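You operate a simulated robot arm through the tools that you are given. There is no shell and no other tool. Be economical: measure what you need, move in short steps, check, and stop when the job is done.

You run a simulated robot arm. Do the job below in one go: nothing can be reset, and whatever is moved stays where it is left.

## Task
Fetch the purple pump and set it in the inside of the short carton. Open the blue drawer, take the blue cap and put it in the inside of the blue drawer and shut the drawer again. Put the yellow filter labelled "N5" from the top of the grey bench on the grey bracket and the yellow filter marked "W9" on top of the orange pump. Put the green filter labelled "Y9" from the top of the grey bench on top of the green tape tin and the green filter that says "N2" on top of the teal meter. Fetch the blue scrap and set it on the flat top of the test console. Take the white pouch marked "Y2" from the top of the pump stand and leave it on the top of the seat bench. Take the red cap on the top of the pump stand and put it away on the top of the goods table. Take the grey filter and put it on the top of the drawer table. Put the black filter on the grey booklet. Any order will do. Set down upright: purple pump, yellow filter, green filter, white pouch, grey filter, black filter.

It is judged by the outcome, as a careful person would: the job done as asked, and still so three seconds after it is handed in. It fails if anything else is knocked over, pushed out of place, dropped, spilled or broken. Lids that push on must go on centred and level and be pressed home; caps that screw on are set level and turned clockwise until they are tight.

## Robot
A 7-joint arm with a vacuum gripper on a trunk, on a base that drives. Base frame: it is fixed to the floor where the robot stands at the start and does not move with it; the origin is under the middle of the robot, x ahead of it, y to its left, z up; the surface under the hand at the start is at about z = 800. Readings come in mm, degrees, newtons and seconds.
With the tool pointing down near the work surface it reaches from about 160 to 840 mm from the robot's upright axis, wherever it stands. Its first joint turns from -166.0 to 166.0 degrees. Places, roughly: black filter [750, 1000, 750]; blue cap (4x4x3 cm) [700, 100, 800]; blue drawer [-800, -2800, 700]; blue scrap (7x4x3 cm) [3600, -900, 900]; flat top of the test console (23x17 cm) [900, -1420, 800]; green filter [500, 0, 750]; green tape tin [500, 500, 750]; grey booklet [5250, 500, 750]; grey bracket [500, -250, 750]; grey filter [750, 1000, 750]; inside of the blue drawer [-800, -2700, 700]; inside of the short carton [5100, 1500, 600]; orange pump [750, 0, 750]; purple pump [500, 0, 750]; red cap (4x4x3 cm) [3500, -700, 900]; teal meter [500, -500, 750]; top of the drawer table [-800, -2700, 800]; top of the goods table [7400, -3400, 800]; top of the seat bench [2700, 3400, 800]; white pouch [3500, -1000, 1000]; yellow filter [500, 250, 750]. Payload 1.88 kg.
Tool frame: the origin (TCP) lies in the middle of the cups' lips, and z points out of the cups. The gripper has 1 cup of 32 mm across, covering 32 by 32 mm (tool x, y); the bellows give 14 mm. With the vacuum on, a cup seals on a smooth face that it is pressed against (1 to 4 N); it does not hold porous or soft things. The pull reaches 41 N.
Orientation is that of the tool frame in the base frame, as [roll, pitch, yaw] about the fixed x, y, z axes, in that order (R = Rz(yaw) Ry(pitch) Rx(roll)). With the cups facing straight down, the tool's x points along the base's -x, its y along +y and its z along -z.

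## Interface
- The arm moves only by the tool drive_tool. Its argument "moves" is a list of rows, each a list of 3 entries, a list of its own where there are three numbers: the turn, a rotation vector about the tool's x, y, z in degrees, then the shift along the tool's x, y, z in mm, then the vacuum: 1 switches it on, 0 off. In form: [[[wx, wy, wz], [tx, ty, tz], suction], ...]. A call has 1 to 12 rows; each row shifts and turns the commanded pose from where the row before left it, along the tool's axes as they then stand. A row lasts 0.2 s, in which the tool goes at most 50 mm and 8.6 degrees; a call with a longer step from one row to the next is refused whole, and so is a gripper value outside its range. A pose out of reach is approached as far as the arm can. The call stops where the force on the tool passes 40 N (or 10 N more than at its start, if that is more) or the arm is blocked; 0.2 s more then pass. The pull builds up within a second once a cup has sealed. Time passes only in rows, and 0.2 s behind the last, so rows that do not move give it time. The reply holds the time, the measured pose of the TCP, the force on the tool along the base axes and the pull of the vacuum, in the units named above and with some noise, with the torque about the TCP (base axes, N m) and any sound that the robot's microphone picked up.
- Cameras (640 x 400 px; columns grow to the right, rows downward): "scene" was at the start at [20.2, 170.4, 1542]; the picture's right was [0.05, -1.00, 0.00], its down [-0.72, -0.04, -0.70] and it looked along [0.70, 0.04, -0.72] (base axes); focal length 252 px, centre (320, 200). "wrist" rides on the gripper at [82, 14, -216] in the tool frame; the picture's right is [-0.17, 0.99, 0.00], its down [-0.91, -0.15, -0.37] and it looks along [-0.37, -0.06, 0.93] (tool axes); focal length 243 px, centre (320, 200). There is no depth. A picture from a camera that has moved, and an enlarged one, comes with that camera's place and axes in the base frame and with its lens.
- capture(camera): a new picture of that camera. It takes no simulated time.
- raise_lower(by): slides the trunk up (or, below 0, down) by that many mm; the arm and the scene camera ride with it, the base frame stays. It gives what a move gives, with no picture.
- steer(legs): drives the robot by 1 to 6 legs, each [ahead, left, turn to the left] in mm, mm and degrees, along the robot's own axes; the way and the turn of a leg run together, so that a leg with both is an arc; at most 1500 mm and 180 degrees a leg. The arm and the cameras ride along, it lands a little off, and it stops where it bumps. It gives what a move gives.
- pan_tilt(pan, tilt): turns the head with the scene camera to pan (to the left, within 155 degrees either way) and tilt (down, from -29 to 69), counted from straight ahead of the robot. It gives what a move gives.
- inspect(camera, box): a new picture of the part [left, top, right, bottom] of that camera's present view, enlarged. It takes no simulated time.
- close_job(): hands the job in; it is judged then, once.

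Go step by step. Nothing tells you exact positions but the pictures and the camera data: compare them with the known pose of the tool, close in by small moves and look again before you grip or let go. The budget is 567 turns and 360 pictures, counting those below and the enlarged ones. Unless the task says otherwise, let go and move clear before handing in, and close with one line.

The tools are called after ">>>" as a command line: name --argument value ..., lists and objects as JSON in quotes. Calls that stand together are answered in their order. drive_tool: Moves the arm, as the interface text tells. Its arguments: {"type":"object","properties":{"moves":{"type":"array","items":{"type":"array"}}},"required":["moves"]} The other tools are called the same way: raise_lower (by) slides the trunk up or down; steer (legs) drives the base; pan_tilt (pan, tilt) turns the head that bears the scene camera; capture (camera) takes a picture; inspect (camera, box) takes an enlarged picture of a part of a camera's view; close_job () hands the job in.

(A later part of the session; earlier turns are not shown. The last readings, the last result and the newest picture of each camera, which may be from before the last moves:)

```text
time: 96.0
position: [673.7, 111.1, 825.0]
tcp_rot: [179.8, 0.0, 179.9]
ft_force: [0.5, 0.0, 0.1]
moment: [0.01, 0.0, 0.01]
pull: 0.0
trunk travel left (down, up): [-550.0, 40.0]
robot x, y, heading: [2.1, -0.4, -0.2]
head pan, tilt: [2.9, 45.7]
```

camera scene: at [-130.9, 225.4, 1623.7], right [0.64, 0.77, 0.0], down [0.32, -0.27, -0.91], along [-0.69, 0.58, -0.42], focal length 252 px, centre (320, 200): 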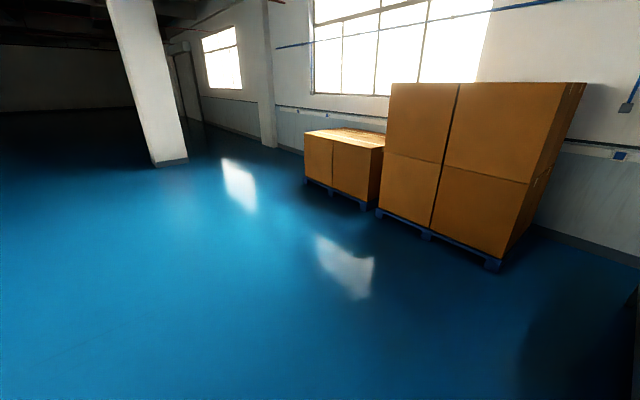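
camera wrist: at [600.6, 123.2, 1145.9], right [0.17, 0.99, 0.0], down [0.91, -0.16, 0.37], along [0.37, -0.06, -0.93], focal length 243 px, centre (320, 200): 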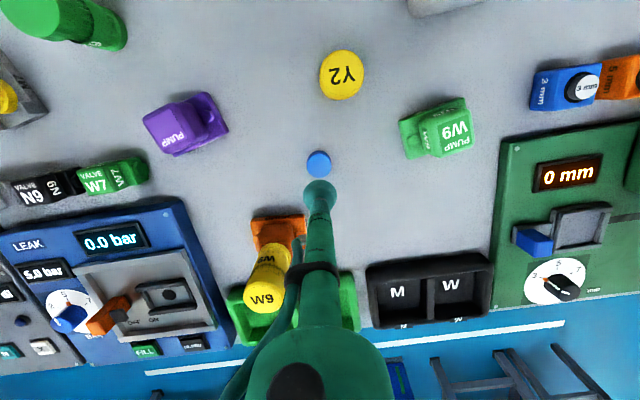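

>>> drive_tool --moves '[[[0, 0, 0], [0, 0, 2], 1], [[0, 0, 0], [0, 0, 2], 1], [[0, 0, 0], [0, 0, 0], 1]]'

>>> inspect --camera "scene" --box '[310, 180, 390, 240]'

```text
time: 96.8
position: [674.9, 111.2, 820.9]
tcp_rot: [179.9, 0.0, 179.9]
ft_force: [-0.3, 0.1, 0.2]
moment: [0.0, 0.0, 0.0]
pull: 0.1
trunk travel left (down, up): [-550.0, 40.0]
robot x, y, heading: [-0.2, -0.2, -0.0]
head pan, tilt: [2.9, 45.7]
```

```text
6.67 times, centred on (350, 210) of scene
camera zoom: at [20.3, 170.4, 1592.1], right [0.05, -1.0, 0.0], down [-0.71, -0.04, -0.7], along [0.7, 0.04, -0.72], focal length 1682 px, centre (120, 133)
```

zoom: 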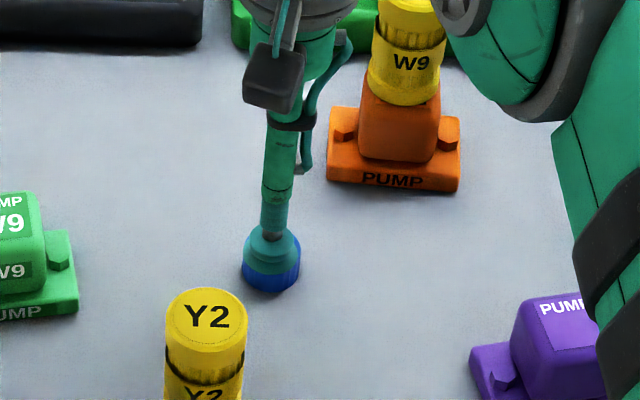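

>>> drive_tool --moves '[[[0, 0, 0], [0, 0, 1.5], 1], [[0, 0, 0], [0, 0, 1.5], 1], [[0, 0, 0], [0, 0, 0], 1]]'

```text
time: 97.6
position: [675.3, 110.0, 818.1]
tcp_rot: [179.8, 0.0, 179.9]
ft_force: [-0.6, 0.7, 1.8]
moment: [-0.03, 0.02, 0.0]
pull: 0.0
trunk travel left (down, up): [-550.0, 40.0]
robot x, y, heading: [2.3, -1.6, -0.1]
head pan, tilt: [2.9, 45.7]
```

>>> drive_tool --moves '[[[0, 0, 0], [0, 0, 1], 1], [[0, 0, 0], [0, 0, 0], 1], [[0, 0, 0], [0, 0, 0], 1]]'

```text
time: 98.4
position: [673.3, 111.0, 817.7]
tcp_rot: [179.8, 0.0, 179.8]
ft_force: [0.3, 0.0, 1.7]
moment: [0.0, -0.02, 0.02]
pull: 0.1
trunk travel left (down, up): [-550.0, 40.0]
robot x, y, heading: [0.3, 1.1, 0.2]
head pan, tilt: [2.9, 45.7]
```

There is contact but no seal, so the cup probably overhangs the edge slightly. I look closer.

>>> inspect --camera "wrist" --box '[290, 165, 350, 205]'

>>> inspect --camera "scene" --box '[335, 205, 365, 225]'

```text
10.00 times, centred on (320, 185) of wrist
camera zoom: at [592.7, 123.2, 1033.8], right [0.17, 0.99, 0.0], down [0.91, -0.16, 0.37], along [0.37, -0.06, -0.93], focal length 2426 px, centre (320, 350)
```

zoom: 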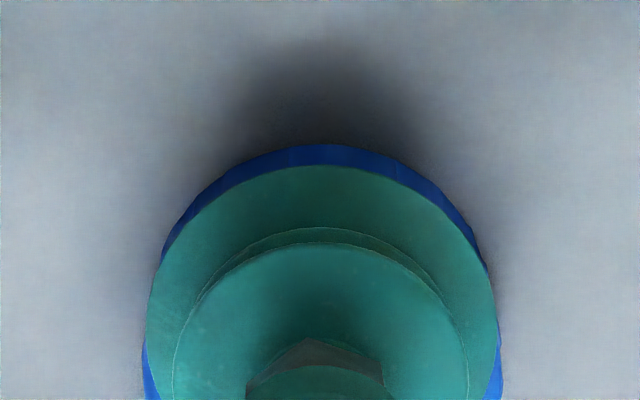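

```text
16.00 times, centred on (350, 215) of scene
camera zoom: at [20.2, 170.4, 1592.1], right [0.05, -1.0, 0.0], down [-0.71, -0.04, -0.7], along [0.7, 0.04, -0.72], focal length 4037 px, centre (-160, -40)
```

zoom: 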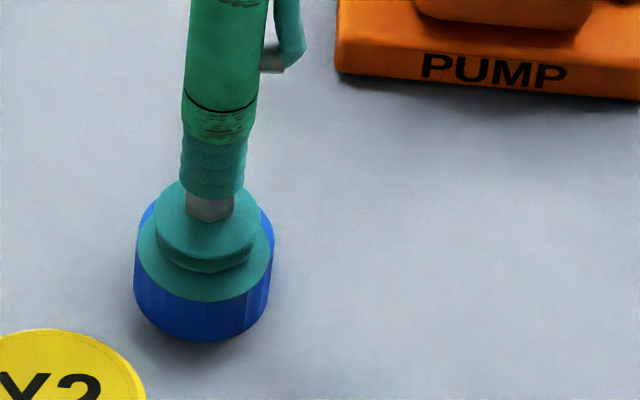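

The cap sits about 2 mm further in +x than the cup. I lift, shift and press again.

>>> drive_tool --moves '[[[0, 0, 0], [0, 0, -4], 0], [[0, 0, 0], [-2.5, 0, 0], 1], [[0, 0, 0], [0, 0, 3], 1], [[0, 0, 0], [0, 0, 2], 1], [[0, 0, 0], [0, 0, 0], 1], [[0, 0, 0], [0, 0, 0], 1]]'

>>> inspect --camera "wrist" --box '[290, 165, 350, 205]'

```text
time: 99.8
position: [677.1, 111.5, 816.5]
tcp_rot: [179.8, 0.0, 179.9]
ft_force: [-2.0, 0.6, 14.1]
moment: [-0.1, -0.26, 0.02]
pull: 40.8
trunk travel left (down, up): [-550.0, 40.0]
robot x, y, heading: [3.1, -1.0, 0.4]
head pan, tilt: [2.9, 45.7]
```

```text
10.00 times, centred on (320, 185) of wrist
camera zoom: at [594.5, 123.4, 1033.4], right [0.17, 0.99, 0.0], down [0.91, -0.16, 0.38], along [0.37, -0.06, -0.93], focal length 2426 px, centre (320, 350)
```

zoom: 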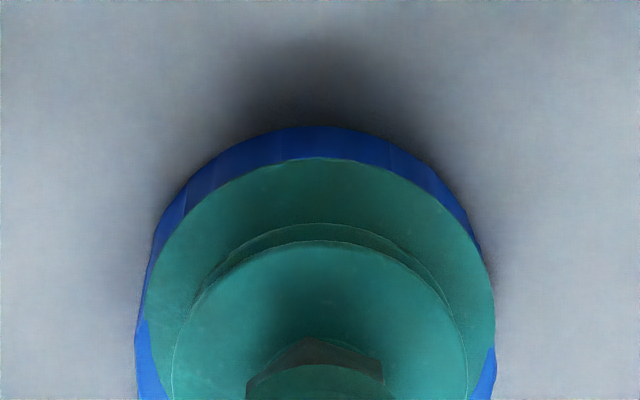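

The cap is held (pull 40.8 N). I lift, bring the arm in close, and then back away from the bench.

>>> drive_tool --moves '[[[0, 0, 0], [0, 0, -45], 1], [[0, 0, 0], [0, 0, -45], 1], [[0, 0, 0], [0, 0, -45], 1], [[0, 0, 0], [10, 0, -45], 1], [[0, 0, 0], [45, 0, 0], 1], [[0, 0, 0], [45, 0, 0], 1], [[0, 0, 0], [45, 0, 0], 1], [[0, 0, 0], [45, 0, 0], 1], [[0, 0, 0], [45, 0, 0], 1], [[0, 0, 0], [45, -20, 0], 1], [[0, 0, 0], [0, -20, 0], 1], [[0, 0, 0], [0, 0, 0], 1]]'

>>> capture --camera "scene"

```text
time: 102.4
position: [397.0, 71.7, 997.7]
tcp_rot: [179.8, 0.0, 179.9]
ft_force: [0.9, -0.1, 0.5]
moment: [-0.02, -0.03, 0.01]
pull: 41.5
trunk travel left (down, up): [-550.0, 40.0]
robot x, y, heading: [2.5, 1.1, 0.1]
head pan, tilt: [2.9, 45.7]
```

```text
293 pictures are left
camera scene: at [20.4, 170.3, 1592.1], right [0.05, -1.0, 0.0], down [-0.71, -0.04, -0.7], along [0.7, 0.04, -0.72], focal length 252 px, centre (320, 200)
```

scene: 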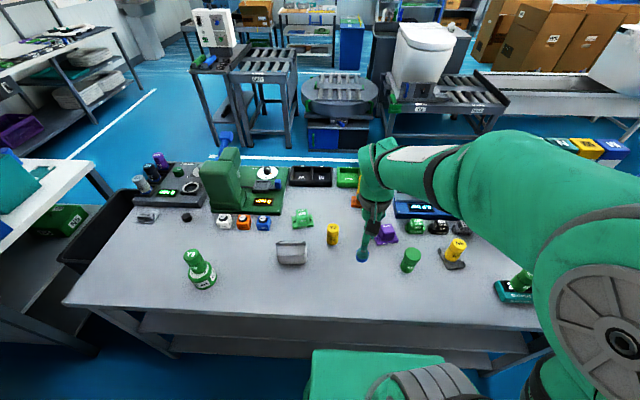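

>>> steer --legs '[[-500, 0, 0]]'

>>> pan_tilt --pan -100 --tilt 25

>>> capture --camera "scene"

```text
time: 105.4
position: [-99.8, 72.0, 997.2]
tcp_rot: [179.8, 0.0, 180.0]
ft_force: [0.2, -0.6, 0.2]
moment: [-0.02, -0.02, -0.03]
pull: 40.8
trunk travel left (down, up): [-550.0, 40.0]
robot x, y, heading: [-496.1, 1.7, 0.2]
head pan, tilt: [2.9, 45.7]
```

```text
time: 107.2
position: [-100.7, 72.4, 996.5]
tcp_rot: [179.8, 0.1, 180.0]
ft_force: [-0.8, 0.2, -0.5]
moment: [-0.02, -0.03, 0.01]
pull: 40.7
trunk travel left (down, up): [-550.0, 40.0]
robot x, y, heading: [-502.9, -1.0, 0.3]
head pan, tilt: [-100.0, 25.0]
```

```text
292 pictures are left
camera scene: at [-574.6, 75.1, 1623.6], right [-0.99, 0.17, 0.0], down [0.07, 0.42, -0.91], along [-0.16, -0.89, -0.42], focal length 252 px, centre (320, 200)
```

scene: 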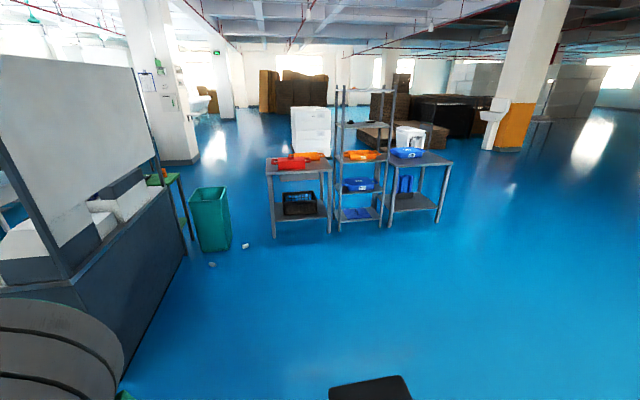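

>>> inspect --camera "scene" --box '[240, 80, 460, 250]'

```text
2.35 times, centred on (350, 165) of scene
camera zoom: at [-574.6, 75.1, 1623.6], right [-0.99, 0.17, 0.0], down [0.07, 0.42, -0.91], along [-0.16, -0.89, -0.42], focal length 594 px, centre (249, 282)
```

zoom: 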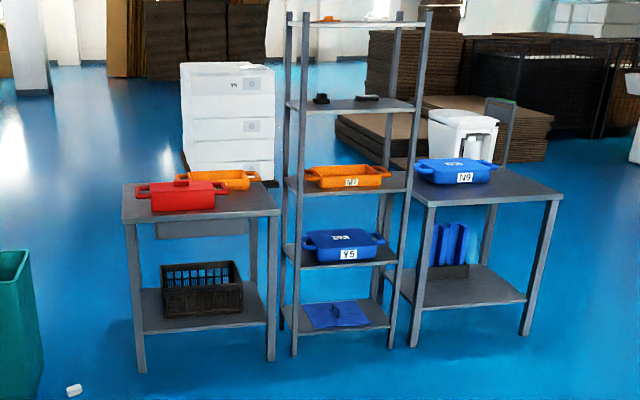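

The drawer table is at x −460…−1150, y −2400…−2900, with the drawer opening towards −y, its far side. The gap beside the bin is too narrow, so I'll circle round the open side (x ≈ −2900) and come up from behind, facing +y.

>>> steer --legs '[[0, 0, 90], [0, 1300, 0], [0, 1200, 0]]'

>>> pan_tilt --pan 150 --tilt 25

>>> capture --camera "scene"

```text
time: 123.2
position: [-3076.9, 315.7, 998.3]
tcp_rot: [179.7, 0.1, -87.7]
ft_force: [0.7, -0.1, 0.1]
moment: [0.02, -0.01, 0.0]
pull: 40.5
trunk travel left (down, up): [-550.0, 40.0]
robot x, y, heading: [-2990.4, -77.9, 92.2]
head pan, tilt: [-100.0, 25.0]
```

```text
time: 126.7
position: [-3076.3, 315.2, 996.6]
tcp_rot: [179.8, 0.1, -87.8]
ft_force: [0.2, -0.2, -0.1]
moment: [0.02, -0.04, -0.01]
pull: 40.6
trunk travel left (down, up): [-550.0, 40.0]
robot x, y, heading: [-2986.6, -80.6, 92.1]
head pan, tilt: [150.0, 25.0]
```

```text
290 pictures are left
camera scene: at [-3193.3, -225.4, 1623.6], right [-0.89, 0.46, 0.0], down [0.2, 0.37, -0.91], along [-0.42, -0.8, -0.42], focal length 252 px, centre (320, 200)
```

scene: 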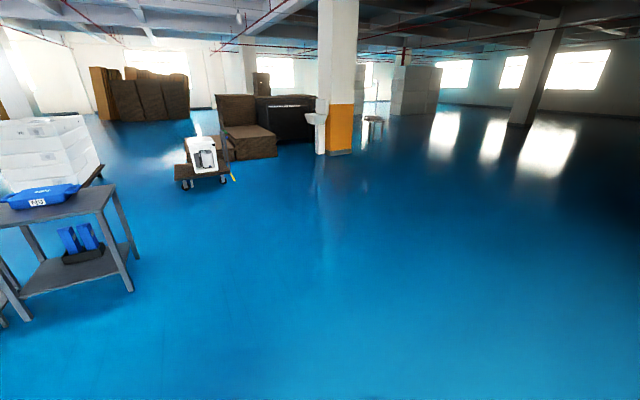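

The way back along −y is clear except for a trolley at about (−3300, −4800), well past my turn. I shift a bit more sideways and go down to y ≈ −3600.

>>> steer --legs '[[0, 0, -2.2], [0, 200, 0], [-1500, 0, 0], [-1400, 0, 0]]'

>>> pan_tilt --pan -100 --tilt 25

>>> capture --camera "scene"

```text
time: 142.3
position: [-3189.4, -2580.9, 997.1]
tcp_rot: [179.7, 0.0, -86.9]
ft_force: [0.0, 0.1, -0.3]
moment: [-0.03, 0.0, 0.0]
pull: 40.7
trunk travel left (down, up): [-550.0, 40.0]
robot x, y, heading: [-3097.8, -2971.9, 93.0]
head pan, tilt: [150.0, 25.0]
```

```text
time: 145.8
position: [-3189.0, -2581.1, 996.4]
tcp_rot: [179.8, 0.1, -86.9]
ft_force: [-0.6, -0.5, 0.2]
moment: [-0.02, -0.02, -0.01]
pull: 41.4
trunk travel left (down, up): [-550.0, 40.0]
robot x, y, heading: [-3094.8, -2972.8, 93.4]
head pan, tilt: [-100.0, 25.0]
```

```text
289 pictures are left
camera scene: at [-3164.2, -3051.5, 1623.7], right [-0.12, -0.99, 0.0], down [-0.42, 0.05, -0.91], along [0.9, -0.11, -0.42], focal length 252 px, centre (320, 200)
```

scene: 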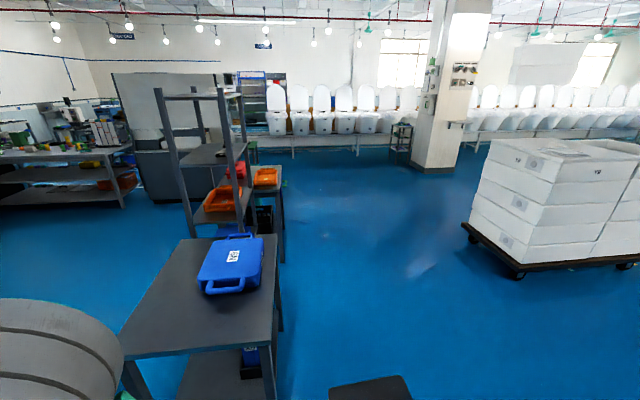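

The corridor behind the tables is clear, with the box trolley's edge at y ≈ −5075. I continue to y ≈ −3650 and then sideways to x ≈ −850.

>>> steer --legs '[[0, 0, -3.2], [-700, 0, 0], [0, -1300, 0], [0, -900, 0]]'

>>> pan_tilt --pan 0 --tilt 40

>>> capture --camera "scene"

```text
time: 160.6
position: [-948.7, -3288.9, 996.8]
tcp_rot: [179.8, 0.0, -90.9]
ft_force: [-0.1, 0.2, -0.7]
moment: [-0.01, 0.0, -0.01]
pull: 40.6
trunk travel left (down, up): [-550.0, 40.0]
robot x, y, heading: [-884.4, -3688.4, 89.6]
head pan, tilt: [-100.0, 25.0]
```

```text
time: 162.3
position: [-947.5, -3288.7, 997.4]
tcp_rot: [179.8, 0.0, -90.8]
ft_force: [-1.0, 1.5, 0.8]
moment: [-0.01, 0.0, -0.01]
pull: 40.7
trunk travel left (down, up): [-550.0, 40.0]
robot x, y, heading: [-880.6, -3688.9, 89.3]
head pan, tilt: [0.0, 40.0]
```

```text
288 pictures are left
camera scene: at [-1045.1, -3658.1, 1600.3], right [1.0, -0.01, 0.0], down [-0.01, -0.64, -0.77], along [0.01, 0.77, -0.64], focal length 252 px, centre (320, 200)
```

scene: 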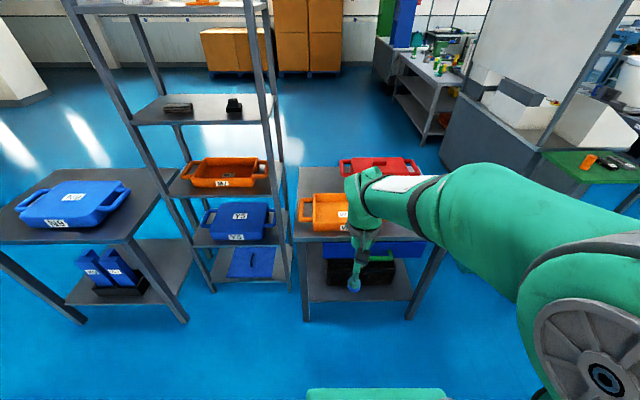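

>>> inspect --camera "scene" --box '[280, 140, 480, 320]'

>>> capture --camera "wrist"

```text
2.22 times, centred on (380, 230) of scene
camera zoom: at [-1045.1, -3658.1, 1600.3], right [1.0, -0.01, 0.0], down [-0.01, -0.64, -0.77], along [0.01, 0.77, -0.64], focal length 561 px, centre (187, 133)
```

zoom: 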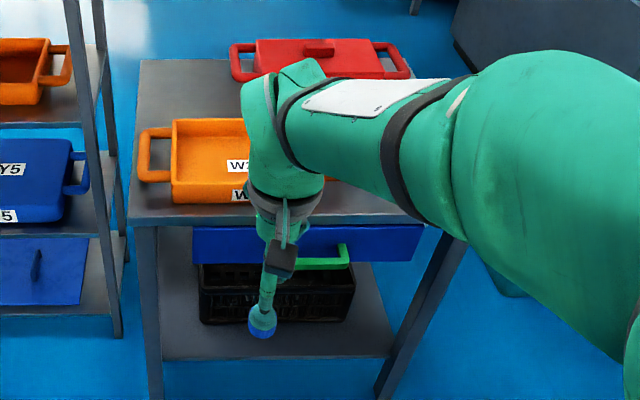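

```text
286 pictures are left
camera wrist: at [-962.3, -3370.9, 1213.8], right [-0.98, 0.18, 0.0], down [0.17, 0.91, 0.37], along [0.06, 0.37, -0.93], focal length 243 px, centre (320, 200)
```

wrist: 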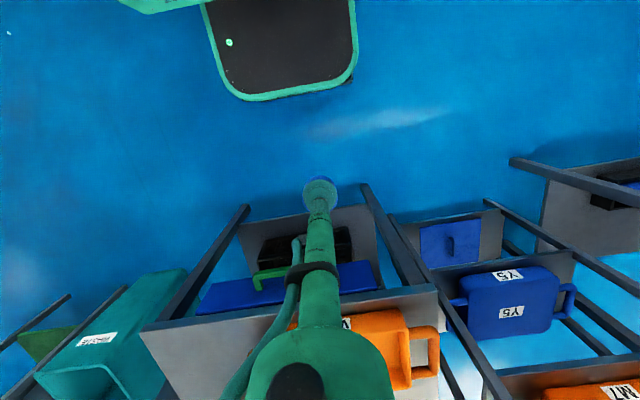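

The blue drawer front with a green handle faces me under the table edge (y ≈ −2948, x −1025…−585). There is free top space at the front right. I shift right a bit so that both are in reach, then set the cap down there for now.

>>> steer --legs '[[0, -140, 0]]'

>>> capture --camera "wrist"

>>> capture --camera "scene"

```text
time: 163.7
position: [-806.1, -3291.2, 995.6]
tcp_rot: [179.8, 0.0, -90.8]
ft_force: [0.4, 0.3, -0.9]
moment: [0.02, 0.0, 0.02]
pull: 40.8
trunk travel left (down, up): [-550.0, 40.0]
robot x, y, heading: [-740.0, -3692.3, 89.2]
head pan, tilt: [0.0, 40.0]
```

```text
285 pictures are left
camera wrist: at [-820.4, -3372.7, 1213.8], right [-0.98, 0.18, 0.0], down [0.17, 0.91, 0.37], along [0.06, 0.37, -0.93], focal length 243 px, centre (320, 200)
```

wrist: 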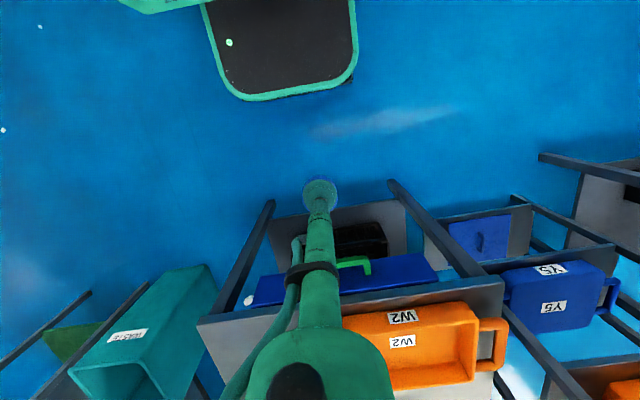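

```text
284 pictures are left
camera scene: at [-903.3, -3659.9, 1600.4], right [1.0, -0.01, 0.0], down [-0.01, -0.64, -0.77], along [0.01, 0.77, -0.64], focal length 252 px, centre (320, 200)
```

scene: 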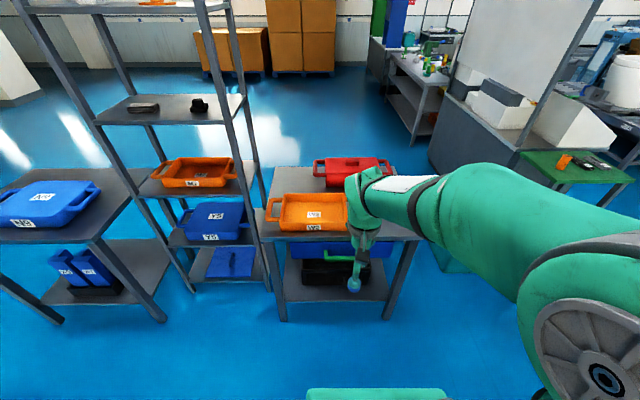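

>>> steer --legs '[[90, 0, 0]]'

>>> drive_tool --moves '[[[0, 0, 0], [-40, -16, 0], 1], [[0, 0, 0], [-40, -16, 0], 1], [[0, 0, 0], [-40, -16, 0], 1], [[0, 0, 0], [-40, -16, 0], 1], [[0, 0, 0], [-40, -16, 0], 1], [[0, 0, 0], [-40, -16, 0], 1], [[0, 0, 0], [-40, -16, 0], 1], [[0, 0, 0], [-30, 0, 0], 1], [[0, 0, 0], [0, 0, 0], 1]]'

>>> capture --camera "wrist"

```text
time: 164.8
position: [-805.8, -3197.6, 998.0]
tcp_rot: [179.8, 0.0, -91.0]
ft_force: [0.2, 0.3, -0.1]
moment: [-0.01, -0.01, 0.02]
pull: 40.7
trunk travel left (down, up): [-550.0, 40.0]
robot x, y, heading: [-736.6, -3596.8, 89.3]
head pan, tilt: [0.0, 40.0]
```

```text
time: 166.8
position: [-686.1, -2888.9, 997.8]
tcp_rot: [179.8, -0.1, -91.0]
ft_force: [0.2, 0.5, -0.1]
moment: [0.04, 0.01, 0.0]
pull: 40.6
trunk travel left (down, up): [-550.0, 40.0]
robot x, y, heading: [-736.2, -3599.2, 89.4]
head pan, tilt: [0.0, 40.0]
```

```text
283 pictures are left
camera wrist: at [-701.9, -2972.2, 1214.0], right [-0.98, 0.18, 0.0], down [0.17, 0.91, 0.37], along [0.07, 0.37, -0.93], focal length 243 px, centre (320, 200)
```

wrist: 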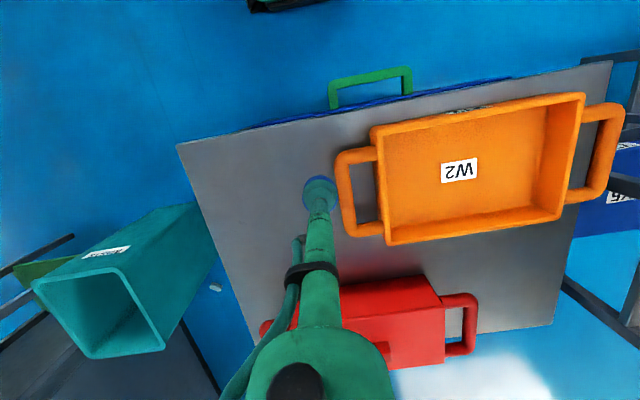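

The spot under the cap is free, but near the orange tray's handle. I shift 35 mm right and lower to the table.

>>> drive_tool --moves '[[[0, 0, 0], [0, -35, 0], 1], [[0, 0, 0], [0, 0, 45], 1], [[0, 0, 0], [0, 0, 45], 1], [[0, 0, 0], [0, 0, 45], 1], [[0, 0, 0], [0, 0, 30], 1], [[0, 0, 0], [0, 0, 0], 1]]'

>>> inspect --camera "wrist" --box '[240, 120, 400, 220]'

```text
time: 168.2
position: [-656.9, -2889.5, 830.2]
tcp_rot: [179.9, 0.0, -90.8]
ft_force: [-0.4, 0.5, 0.7]
moment: [0.0, 0.0, 0.04]
pull: 40.9
trunk travel left (down, up): [-550.0, 40.0]
robot x, y, heading: [-739.8, -3593.7, 88.9]
head pan, tilt: [0.0, 40.0]
```

```text
4.00 times, centred on (320, 170) of wrist
camera zoom: at [-669.8, -2971.4, 1046.6], right [-0.98, 0.18, 0.0], down [0.17, 0.91, 0.37], along [0.06, 0.37, -0.93], focal length 970 px, centre (320, 320)
```

zoom: 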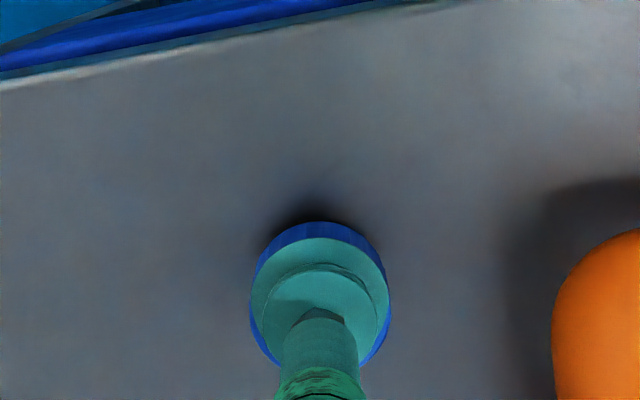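

>>> drive_tool --moves '[[[0, 0, 0], [0, 0, 4], 1], [[0, 0, 0], [0, 0, 3], 1], [[0, 0, 0], [0, 0, 0], 1]]'

>>> drive_tool --moves '[[[0, 0, 0], [0, 0, 3], 1], [[0, 0, 0], [0, 0, 0], 1]]'

```text
time: 169.0
position: [-654.8, -2889.8, 823.5]
tcp_rot: [179.8, -0.1, -90.9]
ft_force: [0.6, 0.3, 0.1]
moment: [-0.02, -0.04, 0.02]
pull: 40.7
trunk travel left (down, up): [-550.0, 40.0]
robot x, y, heading: [-739.3, -3597.7, 89.2]
head pan, tilt: [0.0, 40.0]
```

```text
time: 169.6
position: [-653.7, -2890.1, 820.9]
tcp_rot: [179.7, -0.1, -90.9]
ft_force: [-0.8, -1.4, 4.2]
moment: [0.09, -0.07, 0.04]
pull: 40.4
trunk travel left (down, up): [-550.0, 40.0]
robot x, y, heading: [-738.5, -3602.8, 89.2]
head pan, tilt: [0.0, 40.0]
```

Contact. I release the cap, lift, retreat and prepare to turn the tool horizontal towards the drawer front.

>>> drive_tool --moves '[[[0, 0, 0], [0, 0, 0], 0], [[0, 0, 0], [0, 0, 0], 0], [[0, 0, 0], [0, 0, 0], 0], [[0, 0, 0], [0, 0, 0], 0], [[0, 0, 0], [0, 0, -4], 0], [[0, 0, 0], [0, 0, -30], 0], [[0, 0, 0], [0, 0, -45], 0], [[0, 0, 0], [0, 0, -45], 0], [[0, 0, 0], [45, 0, -45], 0], [[0, 0, 0], [45, 0, 0], 0], [[0, 0, 0], [45, 0, 0], 0]]'

>>> steer --legs '[[-150, 0, 0]]'

>>> capture --camera "wrist"

>>> inspect --camera "scene" --box '[240, 140, 480, 320]'

```text
refused: row 9 steps farther than a row can; nothing moved
```

```text
time: 171.0
position: [-657.3, -3039.4, 820.3]
tcp_rot: [179.8, 0.0, -90.8]
ft_force: [0.0, -1.0, -0.6]
moment: [0.02, -0.04, 0.0]
pull: 40.3
trunk travel left (down, up): [-550.0, 40.0]
robot x, y, heading: [-739.7, -3746.1, 89.4]
head pan, tilt: [0.0, 40.0]
```

```text
281 pictures are left
camera wrist: at [-670.9, -3121.4, 1037.2], right [-0.98, 0.18, 0.0], down [0.17, 0.91, 0.37], along [0.06, 0.37, -0.93], focal length 243 px, centre (320, 200)
```

wrist: 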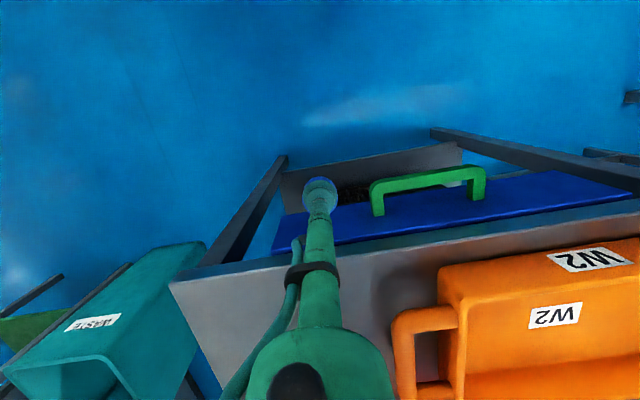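

```text
2.22 times, centred on (360, 230) of scene
camera zoom: at [-904.2, -3717.7, 1600.4], right [1.0, -0.01, 0.0], down [-0.01, -0.64, -0.77], along [0.01, 0.77, -0.64], focal length 561 px, centre (231, 133)
```

zoom: 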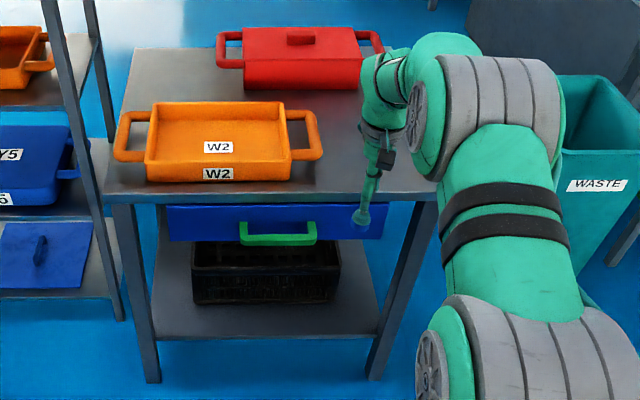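

My lift was refused because one row was too long, so the base slid the still-held cap off the table edge. It is still firmly held. I raise it, drive forward again and set it down properly.

>>> drive_tool --moves '[[[0, 0, 0], [0, 0, -40], 1], [[0, 0, 0], [0, 0, 0], 1]]'

>>> steer --legs '[[160, 0, 0]]'

>>> capture --camera "wrist"

```text
time: 171.6
position: [-656.0, -3036.7, 860.1]
tcp_rot: [179.9, -0.1, -90.7]
ft_force: [0.4, -0.2, 0.4]
moment: [0.03, -0.03, 0.03]
pull: 40.7
trunk travel left (down, up): [-550.0, 40.0]
robot x, y, heading: [-740.2, -3746.2, 89.2]
head pan, tilt: [0.0, 40.0]
```

```text
time: 173.0
position: [-654.8, -2881.6, 860.1]
tcp_rot: [179.8, -0.1, -90.8]
ft_force: [-0.6, -0.3, -0.5]
moment: [0.05, 0.03, 0.02]
pull: 40.7
trunk travel left (down, up): [-550.0, 40.0]
robot x, y, heading: [-736.6, -3592.3, 89.5]
head pan, tilt: [0.0, 40.0]
```

```text
279 pictures are left
camera wrist: at [-668.2, -2963.5, 1076.1], right [-0.98, 0.18, 0.0], down [0.17, 0.91, 0.37], along [0.06, 0.37, -0.93], focal length 243 px, centre (320, 200)
```

wrist: 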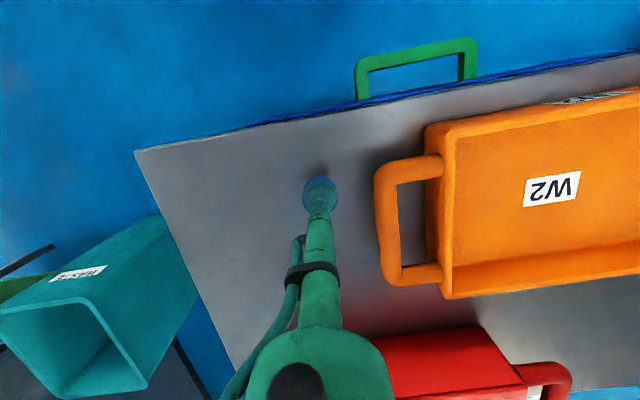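

>>> drive_tool --moves '[[[0, 0, 0], [0, 0, 30], 1], [[0, 0, 0], [0, 0, 7], 1], [[0, 0, 0], [0, 0, 0], 1]]'

>>> drive_tool --moves '[[[0, 0, 0], [0, 0, 2], 1], [[0, 0, 0], [0, 0, 0], 1]]'

```text
time: 173.8
position: [-653.1, -2881.8, 822.4]
tcp_rot: [179.8, -0.2, -90.8]
ft_force: [-0.7, -0.1, -1.0]
moment: [0.01, 0.0, 0.0]
pull: 40.8
trunk travel left (down, up): [-550.0, 40.0]
robot x, y, heading: [-739.6, -3588.4, 89.6]
head pan, tilt: [0.0, 40.0]
```

```text
time: 174.4
position: [-653.8, -2881.8, 821.3]
tcp_rot: [179.9, -0.1, -90.7]
ft_force: [0.2, -0.6, 0.3]
moment: [0.01, 0.0, 0.01]
pull: 40.6
trunk travel left (down, up): [-550.0, 40.0]
robot x, y, heading: [-739.0, -3595.0, 89.3]
head pan, tilt: [0.0, 40.0]
```

>>> drive_tool --moves '[[[0, 0, 0], [0, 0, 1], 1], [[0, 0, 0], [0, 0, 0], 1]]'

```text
time: 175.0
position: [-654.3, -2881.6, 820.6]
tcp_rot: [179.8, 0.1, -90.7]
ft_force: [-0.9, -0.9, 0.7]
moment: [-0.02, -0.04, 0.01]
pull: 40.1
trunk travel left (down, up): [-550.0, 40.0]
robot x, y, heading: [-741.0, -3590.2, 89.5]
head pan, tilt: [0.0, 40.0]
```

The cap rests on the table. I release it, lift and retreat along the arm's axis.

>>> drive_tool --moves '[[[0, 0, 0], [0, 0, 0.5], 0], [[0, 0, 0], [0, 0, 0], 0], [[0, 0, 0], [0, 0, 0], 0], [[0, 0, 0], [0, 0, 0], 0], [[0, 0, 0], [0, 0, -4], 0], [[0, 0, 0], [0, 0, -30], 0], [[0, 0, 0], [0, 0, -45], 0], [[0, 0, 0], [0, 0, -45], 0], [[0, 0, 0], [30, 0, -35], 0], [[0, 0, 0], [45, 0, 0], 0], [[0, 0, 0], [45, 0, 0], 0]]'

>>> capture --camera "wrist"

```text
time: 177.4
position: [-656.7, -3004.0, 979.8]
tcp_rot: [179.8, -0.1, -90.9]
ft_force: [0.6, -0.2, -0.6]
moment: [-0.04, -0.02, -0.01]
pull: 0.1
trunk travel left (down, up): [-550.0, 40.0]
robot x, y, heading: [-736.6, -3588.9, 89.1]
head pan, tilt: [0.0, 40.0]
```

```text
278 pictures are left
camera wrist: at [-669.2, -3086.3, 1196.0], right [-0.98, 0.18, 0.0], down [0.17, 0.91, 0.37], along [0.06, 0.37, -0.93], focal length 243 px, centre (320, 200)
```

wrist: 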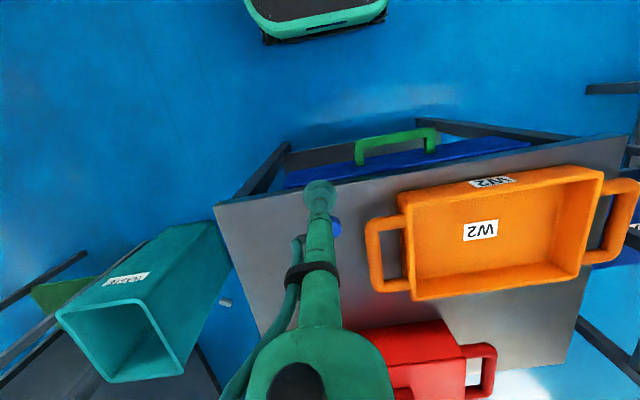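

The cap is on the table. The drawer front plane is near y ≈ −2960, z 665–780. I back off a bit and turn the tool to point horizontally at it.

>>> steer --legs '[[-120, 0, 0]]'

>>> drive_tool --moves '[[[0, -8.5, 0], [0, 0, 0], 0], [[0, -8.5, 0], [0, 0, 0], 0], [[0, -8.5, 0], [0, 0, 0], 0], [[0, -8.5, 0], [0, 0, 0], 0], [[0, -8.5, 0], [0, 0, 0], 0], [[0, -8.5, 0], [0, 0, 0], 0], [[0, 0, 0], [0, 0, 0], 0]]'

>>> capture --camera "scene"

```text
time: 178.6
position: [-658.6, -3126.7, 980.5]
tcp_rot: [179.8, 0.0, -90.7]
ft_force: [-0.4, -0.5, -0.2]
moment: [-0.04, 0.0, 0.01]
pull: 0.0
trunk travel left (down, up): [-550.0, 40.0]
robot x, y, heading: [-736.4, -3710.3, 89.4]
head pan, tilt: [0.0, 40.0]
```

```text
time: 180.3
position: [-682.7, -3192.2, 793.3]
tcp_rot: [173.8, 30.3, -93.9]
ft_force: [-0.9, -0.3, -1.5]
moment: [0.12, -0.02, 0.0]
pull: 0.0
trunk travel left (down, up): [-550.0, 40.0]
robot x, y, heading: [-738.7, -3711.1, 89.3]
head pan, tilt: [0.0, 40.0]
stopped in row 7: the arm was blocked; the commanded pose is now the measured one
```

```text
277 pictures are left
camera scene: at [-903.4, -3683.4, 1590.3], right [1.0, -0.01, 0.0], down [-0.01, -0.64, -0.77], along [0.01, 0.77, -0.64], focal length 252 px, centre (320, 200)
```

scene: 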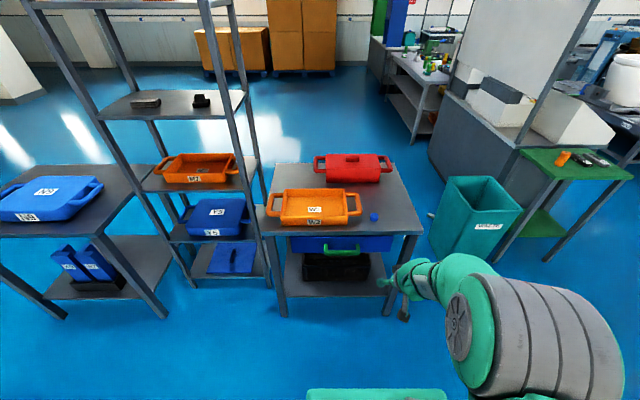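

The arm got blocked while turning, likely wrist against its own deck. I move back up in small steps and look.

>>> drive_tool --moves '[[[0, 0, 0], [-20, 0, -35], 0], [[0, 0, 0], [-20, 0, -35], 0], [[0, 0, 0], [-20, 0, -35], 0], [[0, 0, 0], [0, 0, 0], 0]]'

>>> capture --camera "wrist"

>>> capture --camera "scene"

```text
time: 181.3
position: [-670.7, -3199.9, 920.0]
tcp_rot: [173.7, 29.9, -94.2]
ft_force: [-0.6, -1.2, -0.3]
moment: [0.0, 0.01, -0.02]
pull: 0.1
trunk travel left (down, up): [-550.0, 40.0]
robot x, y, heading: [-740.2, -3707.8, 89.1]
head pan, tilt: [0.0, 40.0]
```

```text
276 pictures are left
camera wrist: at [-672.3, -3378.6, 1067.3], right [-0.97, 0.16, 0.18], down [0.24, 0.6, 0.76], along [0.02, 0.78, -0.62], focal length 243 px, centre (320, 200)
```

wrist: 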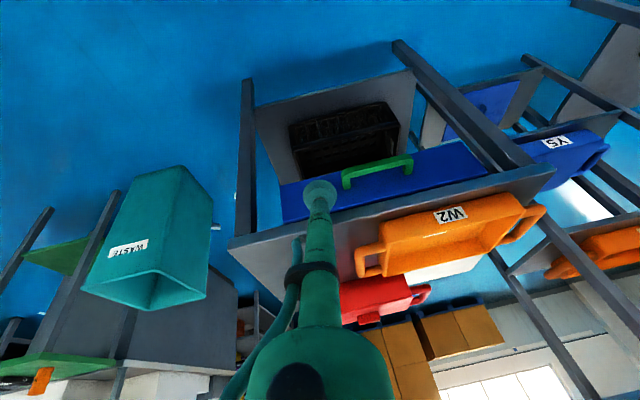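

```text
275 pictures are left
camera scene: at [-903.7, -3683.6, 1600.8], right [1.0, -0.01, 0.0], down [-0.01, -0.64, -0.77], along [0.01, 0.77, -0.64], focal length 252 px, centre (320, 200)
```

scene: 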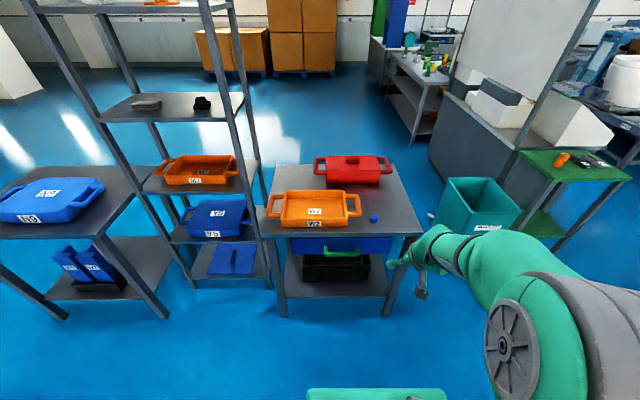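

Alternatively I can hook the handle: it's a wide green bow lying flat with a gap the cup fits into. That keeps the tool vertical, so I restore the vertical orientation.

>>> drive_tool --moves '[[[0, 8, 0], [0, 0, -10], 0], [[0, 8, 0], [0, 0, -10], 0], [[0, 8, 0], [0, 0, -10], 0], [[0, 6, 0], [0, 0, -10], 0], [[0, 0, 0], [0, 0, 0], 0]]'

```text
time: 182.5
position: [-669.6, -3208.4, 961.1]
tcp_rot: [174.8, 0.6, -90.7]
ft_force: [-0.1, 0.0, 0.0]
moment: [-0.03, 0.02, 0.04]
pull: 0.1
trunk travel left (down, up): [-550.0, 40.0]
robot x, y, heading: [-739.7, -3713.4, 89.4]
head pan, tilt: [0.0, 40.0]
```

>>> drive_tool --moves '[[[5, 0, 0], [0, 0, 0], 0], [[0, 0, 0], [0, 0, -30], 0], [[0, 0, 0], [-40, 0, 0], 0], [[0, 0, 0], [0, 0, 0], 0]]'

>>> capture --camera "wrist"

>>> inspect --camera "scene" --box '[270, 210, 430, 310]'

```text
time: 183.5
position: [-670.2, -3168.9, 993.1]
tcp_rot: [179.7, 0.6, -90.9]
ft_force: [-0.6, 0.1, -0.8]
moment: [-0.05, 0.02, 0.01]
pull: 0.1
trunk travel left (down, up): [-550.0, 40.0]
robot x, y, heading: [-737.4, -3717.0, 89.3]
head pan, tilt: [0.0, 40.0]
```

```text
274 pictures are left
camera wrist: at [-683.5, -3253.3, 1208.9], right [-0.98, 0.18, 0.01], down [0.17, 0.91, 0.38], along [0.06, 0.38, -0.92], focal length 243 px, centre (320, 200)
```

wrist: 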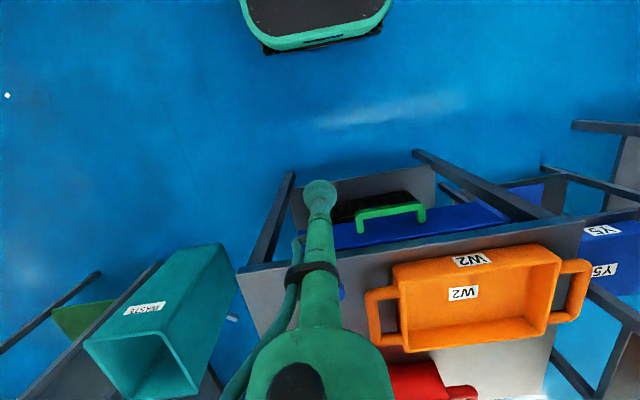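

```text
4.00 times, centred on (350, 260) of scene
camera zoom: at [-903.6, -3682.8, 1600.3], right [1.0, -0.01, 0.0], down [-0.01, -0.64, -0.77], along [0.01, 0.77, -0.64], focal length 1009 px, centre (200, -40)
```

zoom: 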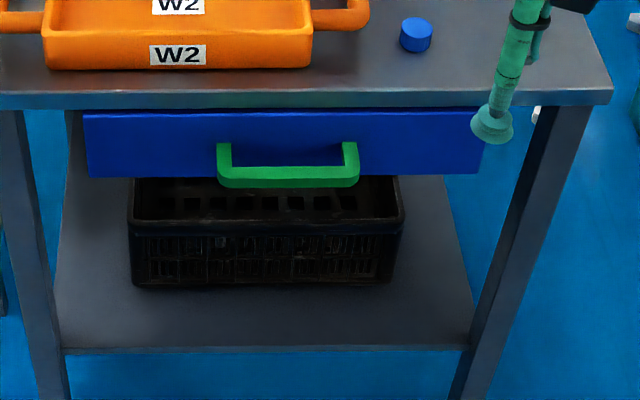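

The handle gap (~35 mm) is too tight for the cup, so I'll use suction on the drawer front after all. This time the arm will be stretched well forward before turning the tool horizontal, and the trunk will do the lowering.

>>> steer --legs '[[-300, 0, 0.6]]'

>>> drive_tool --moves '[[[0, 0, 0], [-45, 0, 0], 0], [[0, 0, 0], [-45, 0, 0], 0], [[0, 0, 0], [-45, 0, 0], 0], [[0, 0, 0], [-45, 0, 0], 0], [[0, 0, 0], [-30, 0, 0], 0], [[0, 0, 0], [0, 0, 0], 0]]'

```text
time: 185.5
position: [-674.4, -3464.1, 994.2]
tcp_rot: [179.7, 0.7, -90.7]
ft_force: [-0.6, 0.2, -0.7]
moment: [0.0, 0.01, 0.0]
pull: 0.1
trunk travel left (down, up): [-550.0, 40.0]
robot x, y, heading: [-742.1, -4006.5, 89.6]
head pan, tilt: [0.0, 40.0]
```

```text
time: 186.9
position: [-671.2, -3254.0, 996.0]
tcp_rot: [179.7, 0.6, -90.6]
ft_force: [1.3, 0.2, -0.2]
moment: [0.01, -0.03, -0.03]
pull: 0.1
trunk travel left (down, up): [-550.0, 40.0]
robot x, y, heading: [-741.4, -4004.7, 89.6]
head pan, tilt: [0.0, 40.0]
```

Now I turn the tool in two stages and check in between.

>>> drive_tool --moves '[[[0, -8, 0], [0, 0, 0], 0], [[0, -8, 0], [0, 0, 0], 0], [[0, -8, 0], [0, 0, 0], 0], [[0, -8, 0], [0, 0, 0], 0], [[0, -8, 0], [0, 0, 0], 0], [[0, 0, 0], [0, 0, 0], 0]]'

>>> capture --camera "scene"

```text
time: 188.3
position: [-671.2, -3254.7, 996.3]
tcp_rot: [179.6, 40.8, -91.0]
ft_force: [-0.2, -0.4, -1.2]
moment: [-0.01, -0.02, 0.0]
pull: 0.0
trunk travel left (down, up): [-550.0, 40.0]
robot x, y, heading: [-743.2, -4007.9, 89.5]
head pan, tilt: [0.0, 40.0]
```

```text
272 pictures are left
camera scene: at [-906.5, -3978.3, 1600.3], right [1.0, -0.01, 0.0], down [-0.01, -0.64, -0.77], along [0.01, 0.77, -0.64], focal length 252 px, centre (320, 200)
```

scene: 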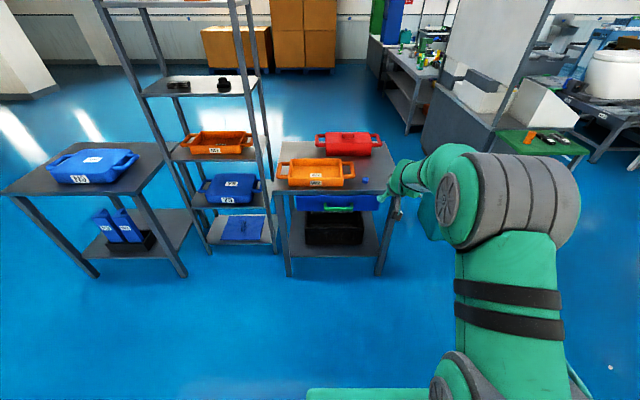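

>>> drive_tool --moves '[[[0, -8, 0], [0, 0, 0], 0], [[0, -8, 0], [0, 0, 0], 0], [[0, -8, 0], [0, 0, 0], 0], [[0, -8, 0], [0, 0, 0], 0], [[0, -8, 0], [0, 0, 0], 0], [[0, -8, 0], [0, 0, 0], 0], [[0, 0, 0], [0, 0, 0], 0]]'

>>> capture --camera "wrist"

```text
time: 189.9
position: [-671.9, -3246.4, 1006.8]
tcp_rot: [157.8, 81.1, -108.0]
ft_force: [-0.1, 0.1, -0.6]
moment: [0.03, 0.0, 0.0]
pull: 0.1
out of reach, approached as far as the arm can: row 3, 4, 5, 6
trunk travel left (down, up): [-550.0, 40.0]
robot x, y, heading: [-741.8, -4006.6, 89.6]
head pan, tilt: [0.0, 40.0]
```

```text
271 pictures are left
camera wrist: at [-673.4, -3473.1, 958.5], right [-0.97, -0.04, 0.22], down [0.23, -0.22, 0.95], along [0.01, 0.97, 0.23], focal length 243 px, centre (320, 200)
```

wrist: 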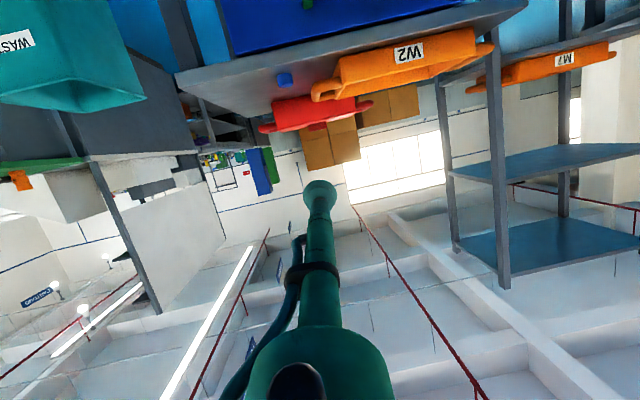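

The tool now points nearly level (about 8° down). I lower the trunk so the cup comes to the drawer front's height.

>>> raise_lower --by -275

>>> capture --camera "wrist"

>>> capture --camera "scene"

```text
time: 192.7
position: [-673.3, -3245.6, 732.2]
tcp_rot: [158.0, 81.0, -107.5]
ft_force: [-0.5, -0.5, 0.6]
moment: [0.03, -0.01, -0.05]
pull: 0.2
trunk travel left (down, up): [-275.0, 315.0]
robot x, y, heading: [-745.7, -4008.9, 89.4]
head pan, tilt: [0.0, 40.0]
```

```text
270 pictures are left
camera wrist: at [-673.7, -3473.2, 683.8], right [-0.97, -0.05, 0.22], down [0.23, -0.22, 0.95], along [0.01, 0.97, 0.23], focal length 243 px, centre (320, 200)
```

wrist: 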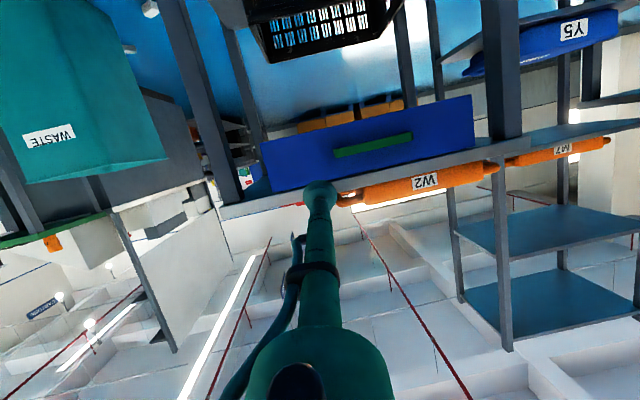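

```text
269 pictures are left
camera scene: at [-906.5, -3978.1, 1325.4], right [1.0, -0.01, 0.0], down [-0.01, -0.64, -0.77], along [0.01, 0.77, -0.64], focal length 252 px, centre (320, 200)
```

scene: 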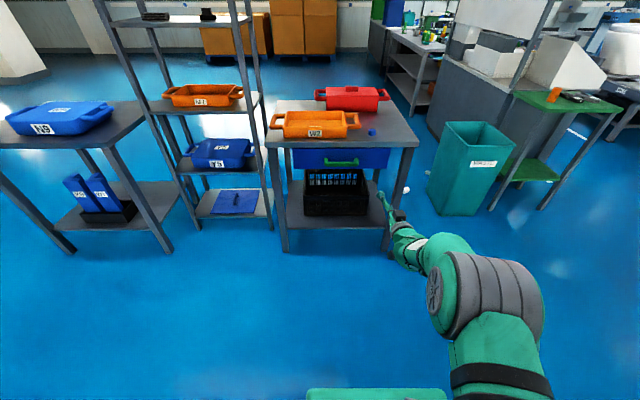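

The panel spans x −1020…−574 and z 660…766, with the handle at x −858…−720. I lower 17 mm, shift right, and drive close.

>>> raise_lower --by -17

>>> steer --legs '[[220, -22, 0]]'

>>> capture --camera "wrist"

>>> inspect --camera "scene" --box '[270, 140, 470, 300]'

```text
time: 193.3
position: [-673.6, -3247.2, 716.3]
tcp_rot: [158.0, 81.0, -107.6]
ft_force: [0.0, 0.8, 0.1]
moment: [-0.03, 0.03, 0.04]
pull: 0.1
trunk travel left (down, up): [-258.0, 332.0]
robot x, y, heading: [-744.1, -4012.0, 89.6]
head pan, tilt: [0.0, 40.0]
```

```text
time: 195.1
position: [-648.5, -3024.4, 714.4]
tcp_rot: [158.0, 81.0, -107.7]
ft_force: [0.5, 0.5, 0.0]
moment: [0.06, 0.0, -0.01]
pull: 0.1
trunk travel left (down, up): [-258.0, 332.0]
robot x, y, heading: [-718.6, -3782.0, 89.8]
head pan, tilt: [0.0, 40.0]
```

```text
268 pictures are left
camera wrist: at [-648.6, -3251.6, 666.7], right [-0.97, -0.04, 0.22], down [0.23, -0.22, 0.95], along [0.01, 0.97, 0.23], focal length 243 px, centre (320, 200)
```

wrist: 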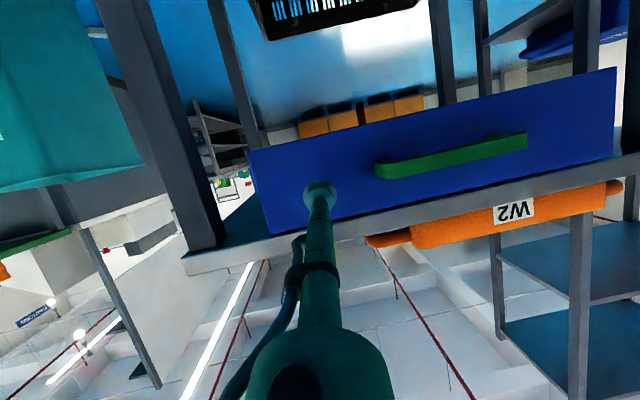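

```text
2.50 times, centred on (370, 220) of scene
camera zoom: at [-881.9, -3756.2, 1308.3], right [1.0, -0.01, 0.0], down [-0.01, -0.64, -0.77], along [0.01, 0.77, -0.64], focal length 631 px, centre (195, 150)
```

zoom: 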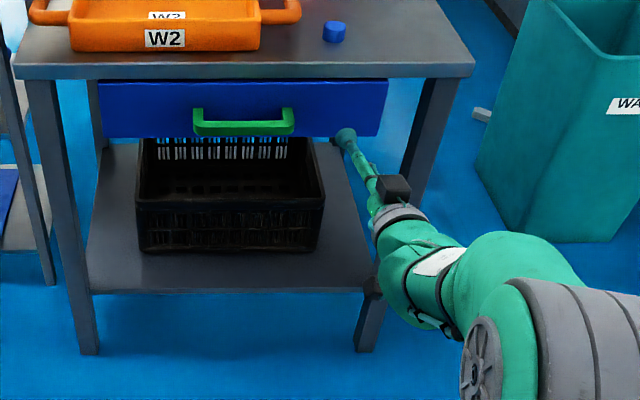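

The cup is in line with the panel right of the handle. I advance along the tool axis.

>>> drive_tool --moves '[[[0, 0, 0], [0, 0, 30], 1], [[0, 0, 0], [0, 0, 15], 1], [[0, 0, 0], [0, 0, 8], 1], [[0, 0, 0], [0, 0, 0], 1]]'

```text
time: 196.1
position: [-651.9, -2972.3, 708.1]
tcp_rot: [158.0, 81.1, -107.9]
ft_force: [-0.4, 0.6, -0.6]
moment: [-0.02, 0.0, 0.04]
pull: 0.0
trunk travel left (down, up): [-258.0, 332.0]
robot x, y, heading: [-719.0, -3782.5, 89.4]
head pan, tilt: [0.0, 40.0]
```

>>> drive_tool --moves '[[[0, 0, 0], [0, 0, 4], 1], [[0, 0, 0], [0, 0, 4], 1], [[0, 0, 0], [0, 0, 0], 1]]'

>>> drive_tool --moves '[[[0, 0, 0], [0, 0, 3], 1], [[0, 0, 0], [0, 0, 0], 1]]'

```text
time: 196.8
position: [-653.4, -2964.8, 707.0]
tcp_rot: [158.1, 81.0, -107.5]
ft_force: [-1.4, -0.3, -0.2]
moment: [0.01, -0.02, -0.01]
pull: 0.0
trunk travel left (down, up): [-258.0, 332.0]
robot x, y, heading: [-713.6, -3780.4, 89.5]
head pan, tilt: [0.0, 40.0]
```

```text
time: 197.4
position: [-652.1, -2961.6, 706.3]
tcp_rot: [157.9, 81.0, -107.7]
ft_force: [-0.2, 0.0, -1.2]
moment: [-0.02, -0.03, 0.0]
pull: 0.2
trunk travel left (down, up): [-258.0, 332.0]
robot x, y, heading: [-717.9, -3784.5, 89.6]
head pan, tilt: [0.0, 40.0]
```

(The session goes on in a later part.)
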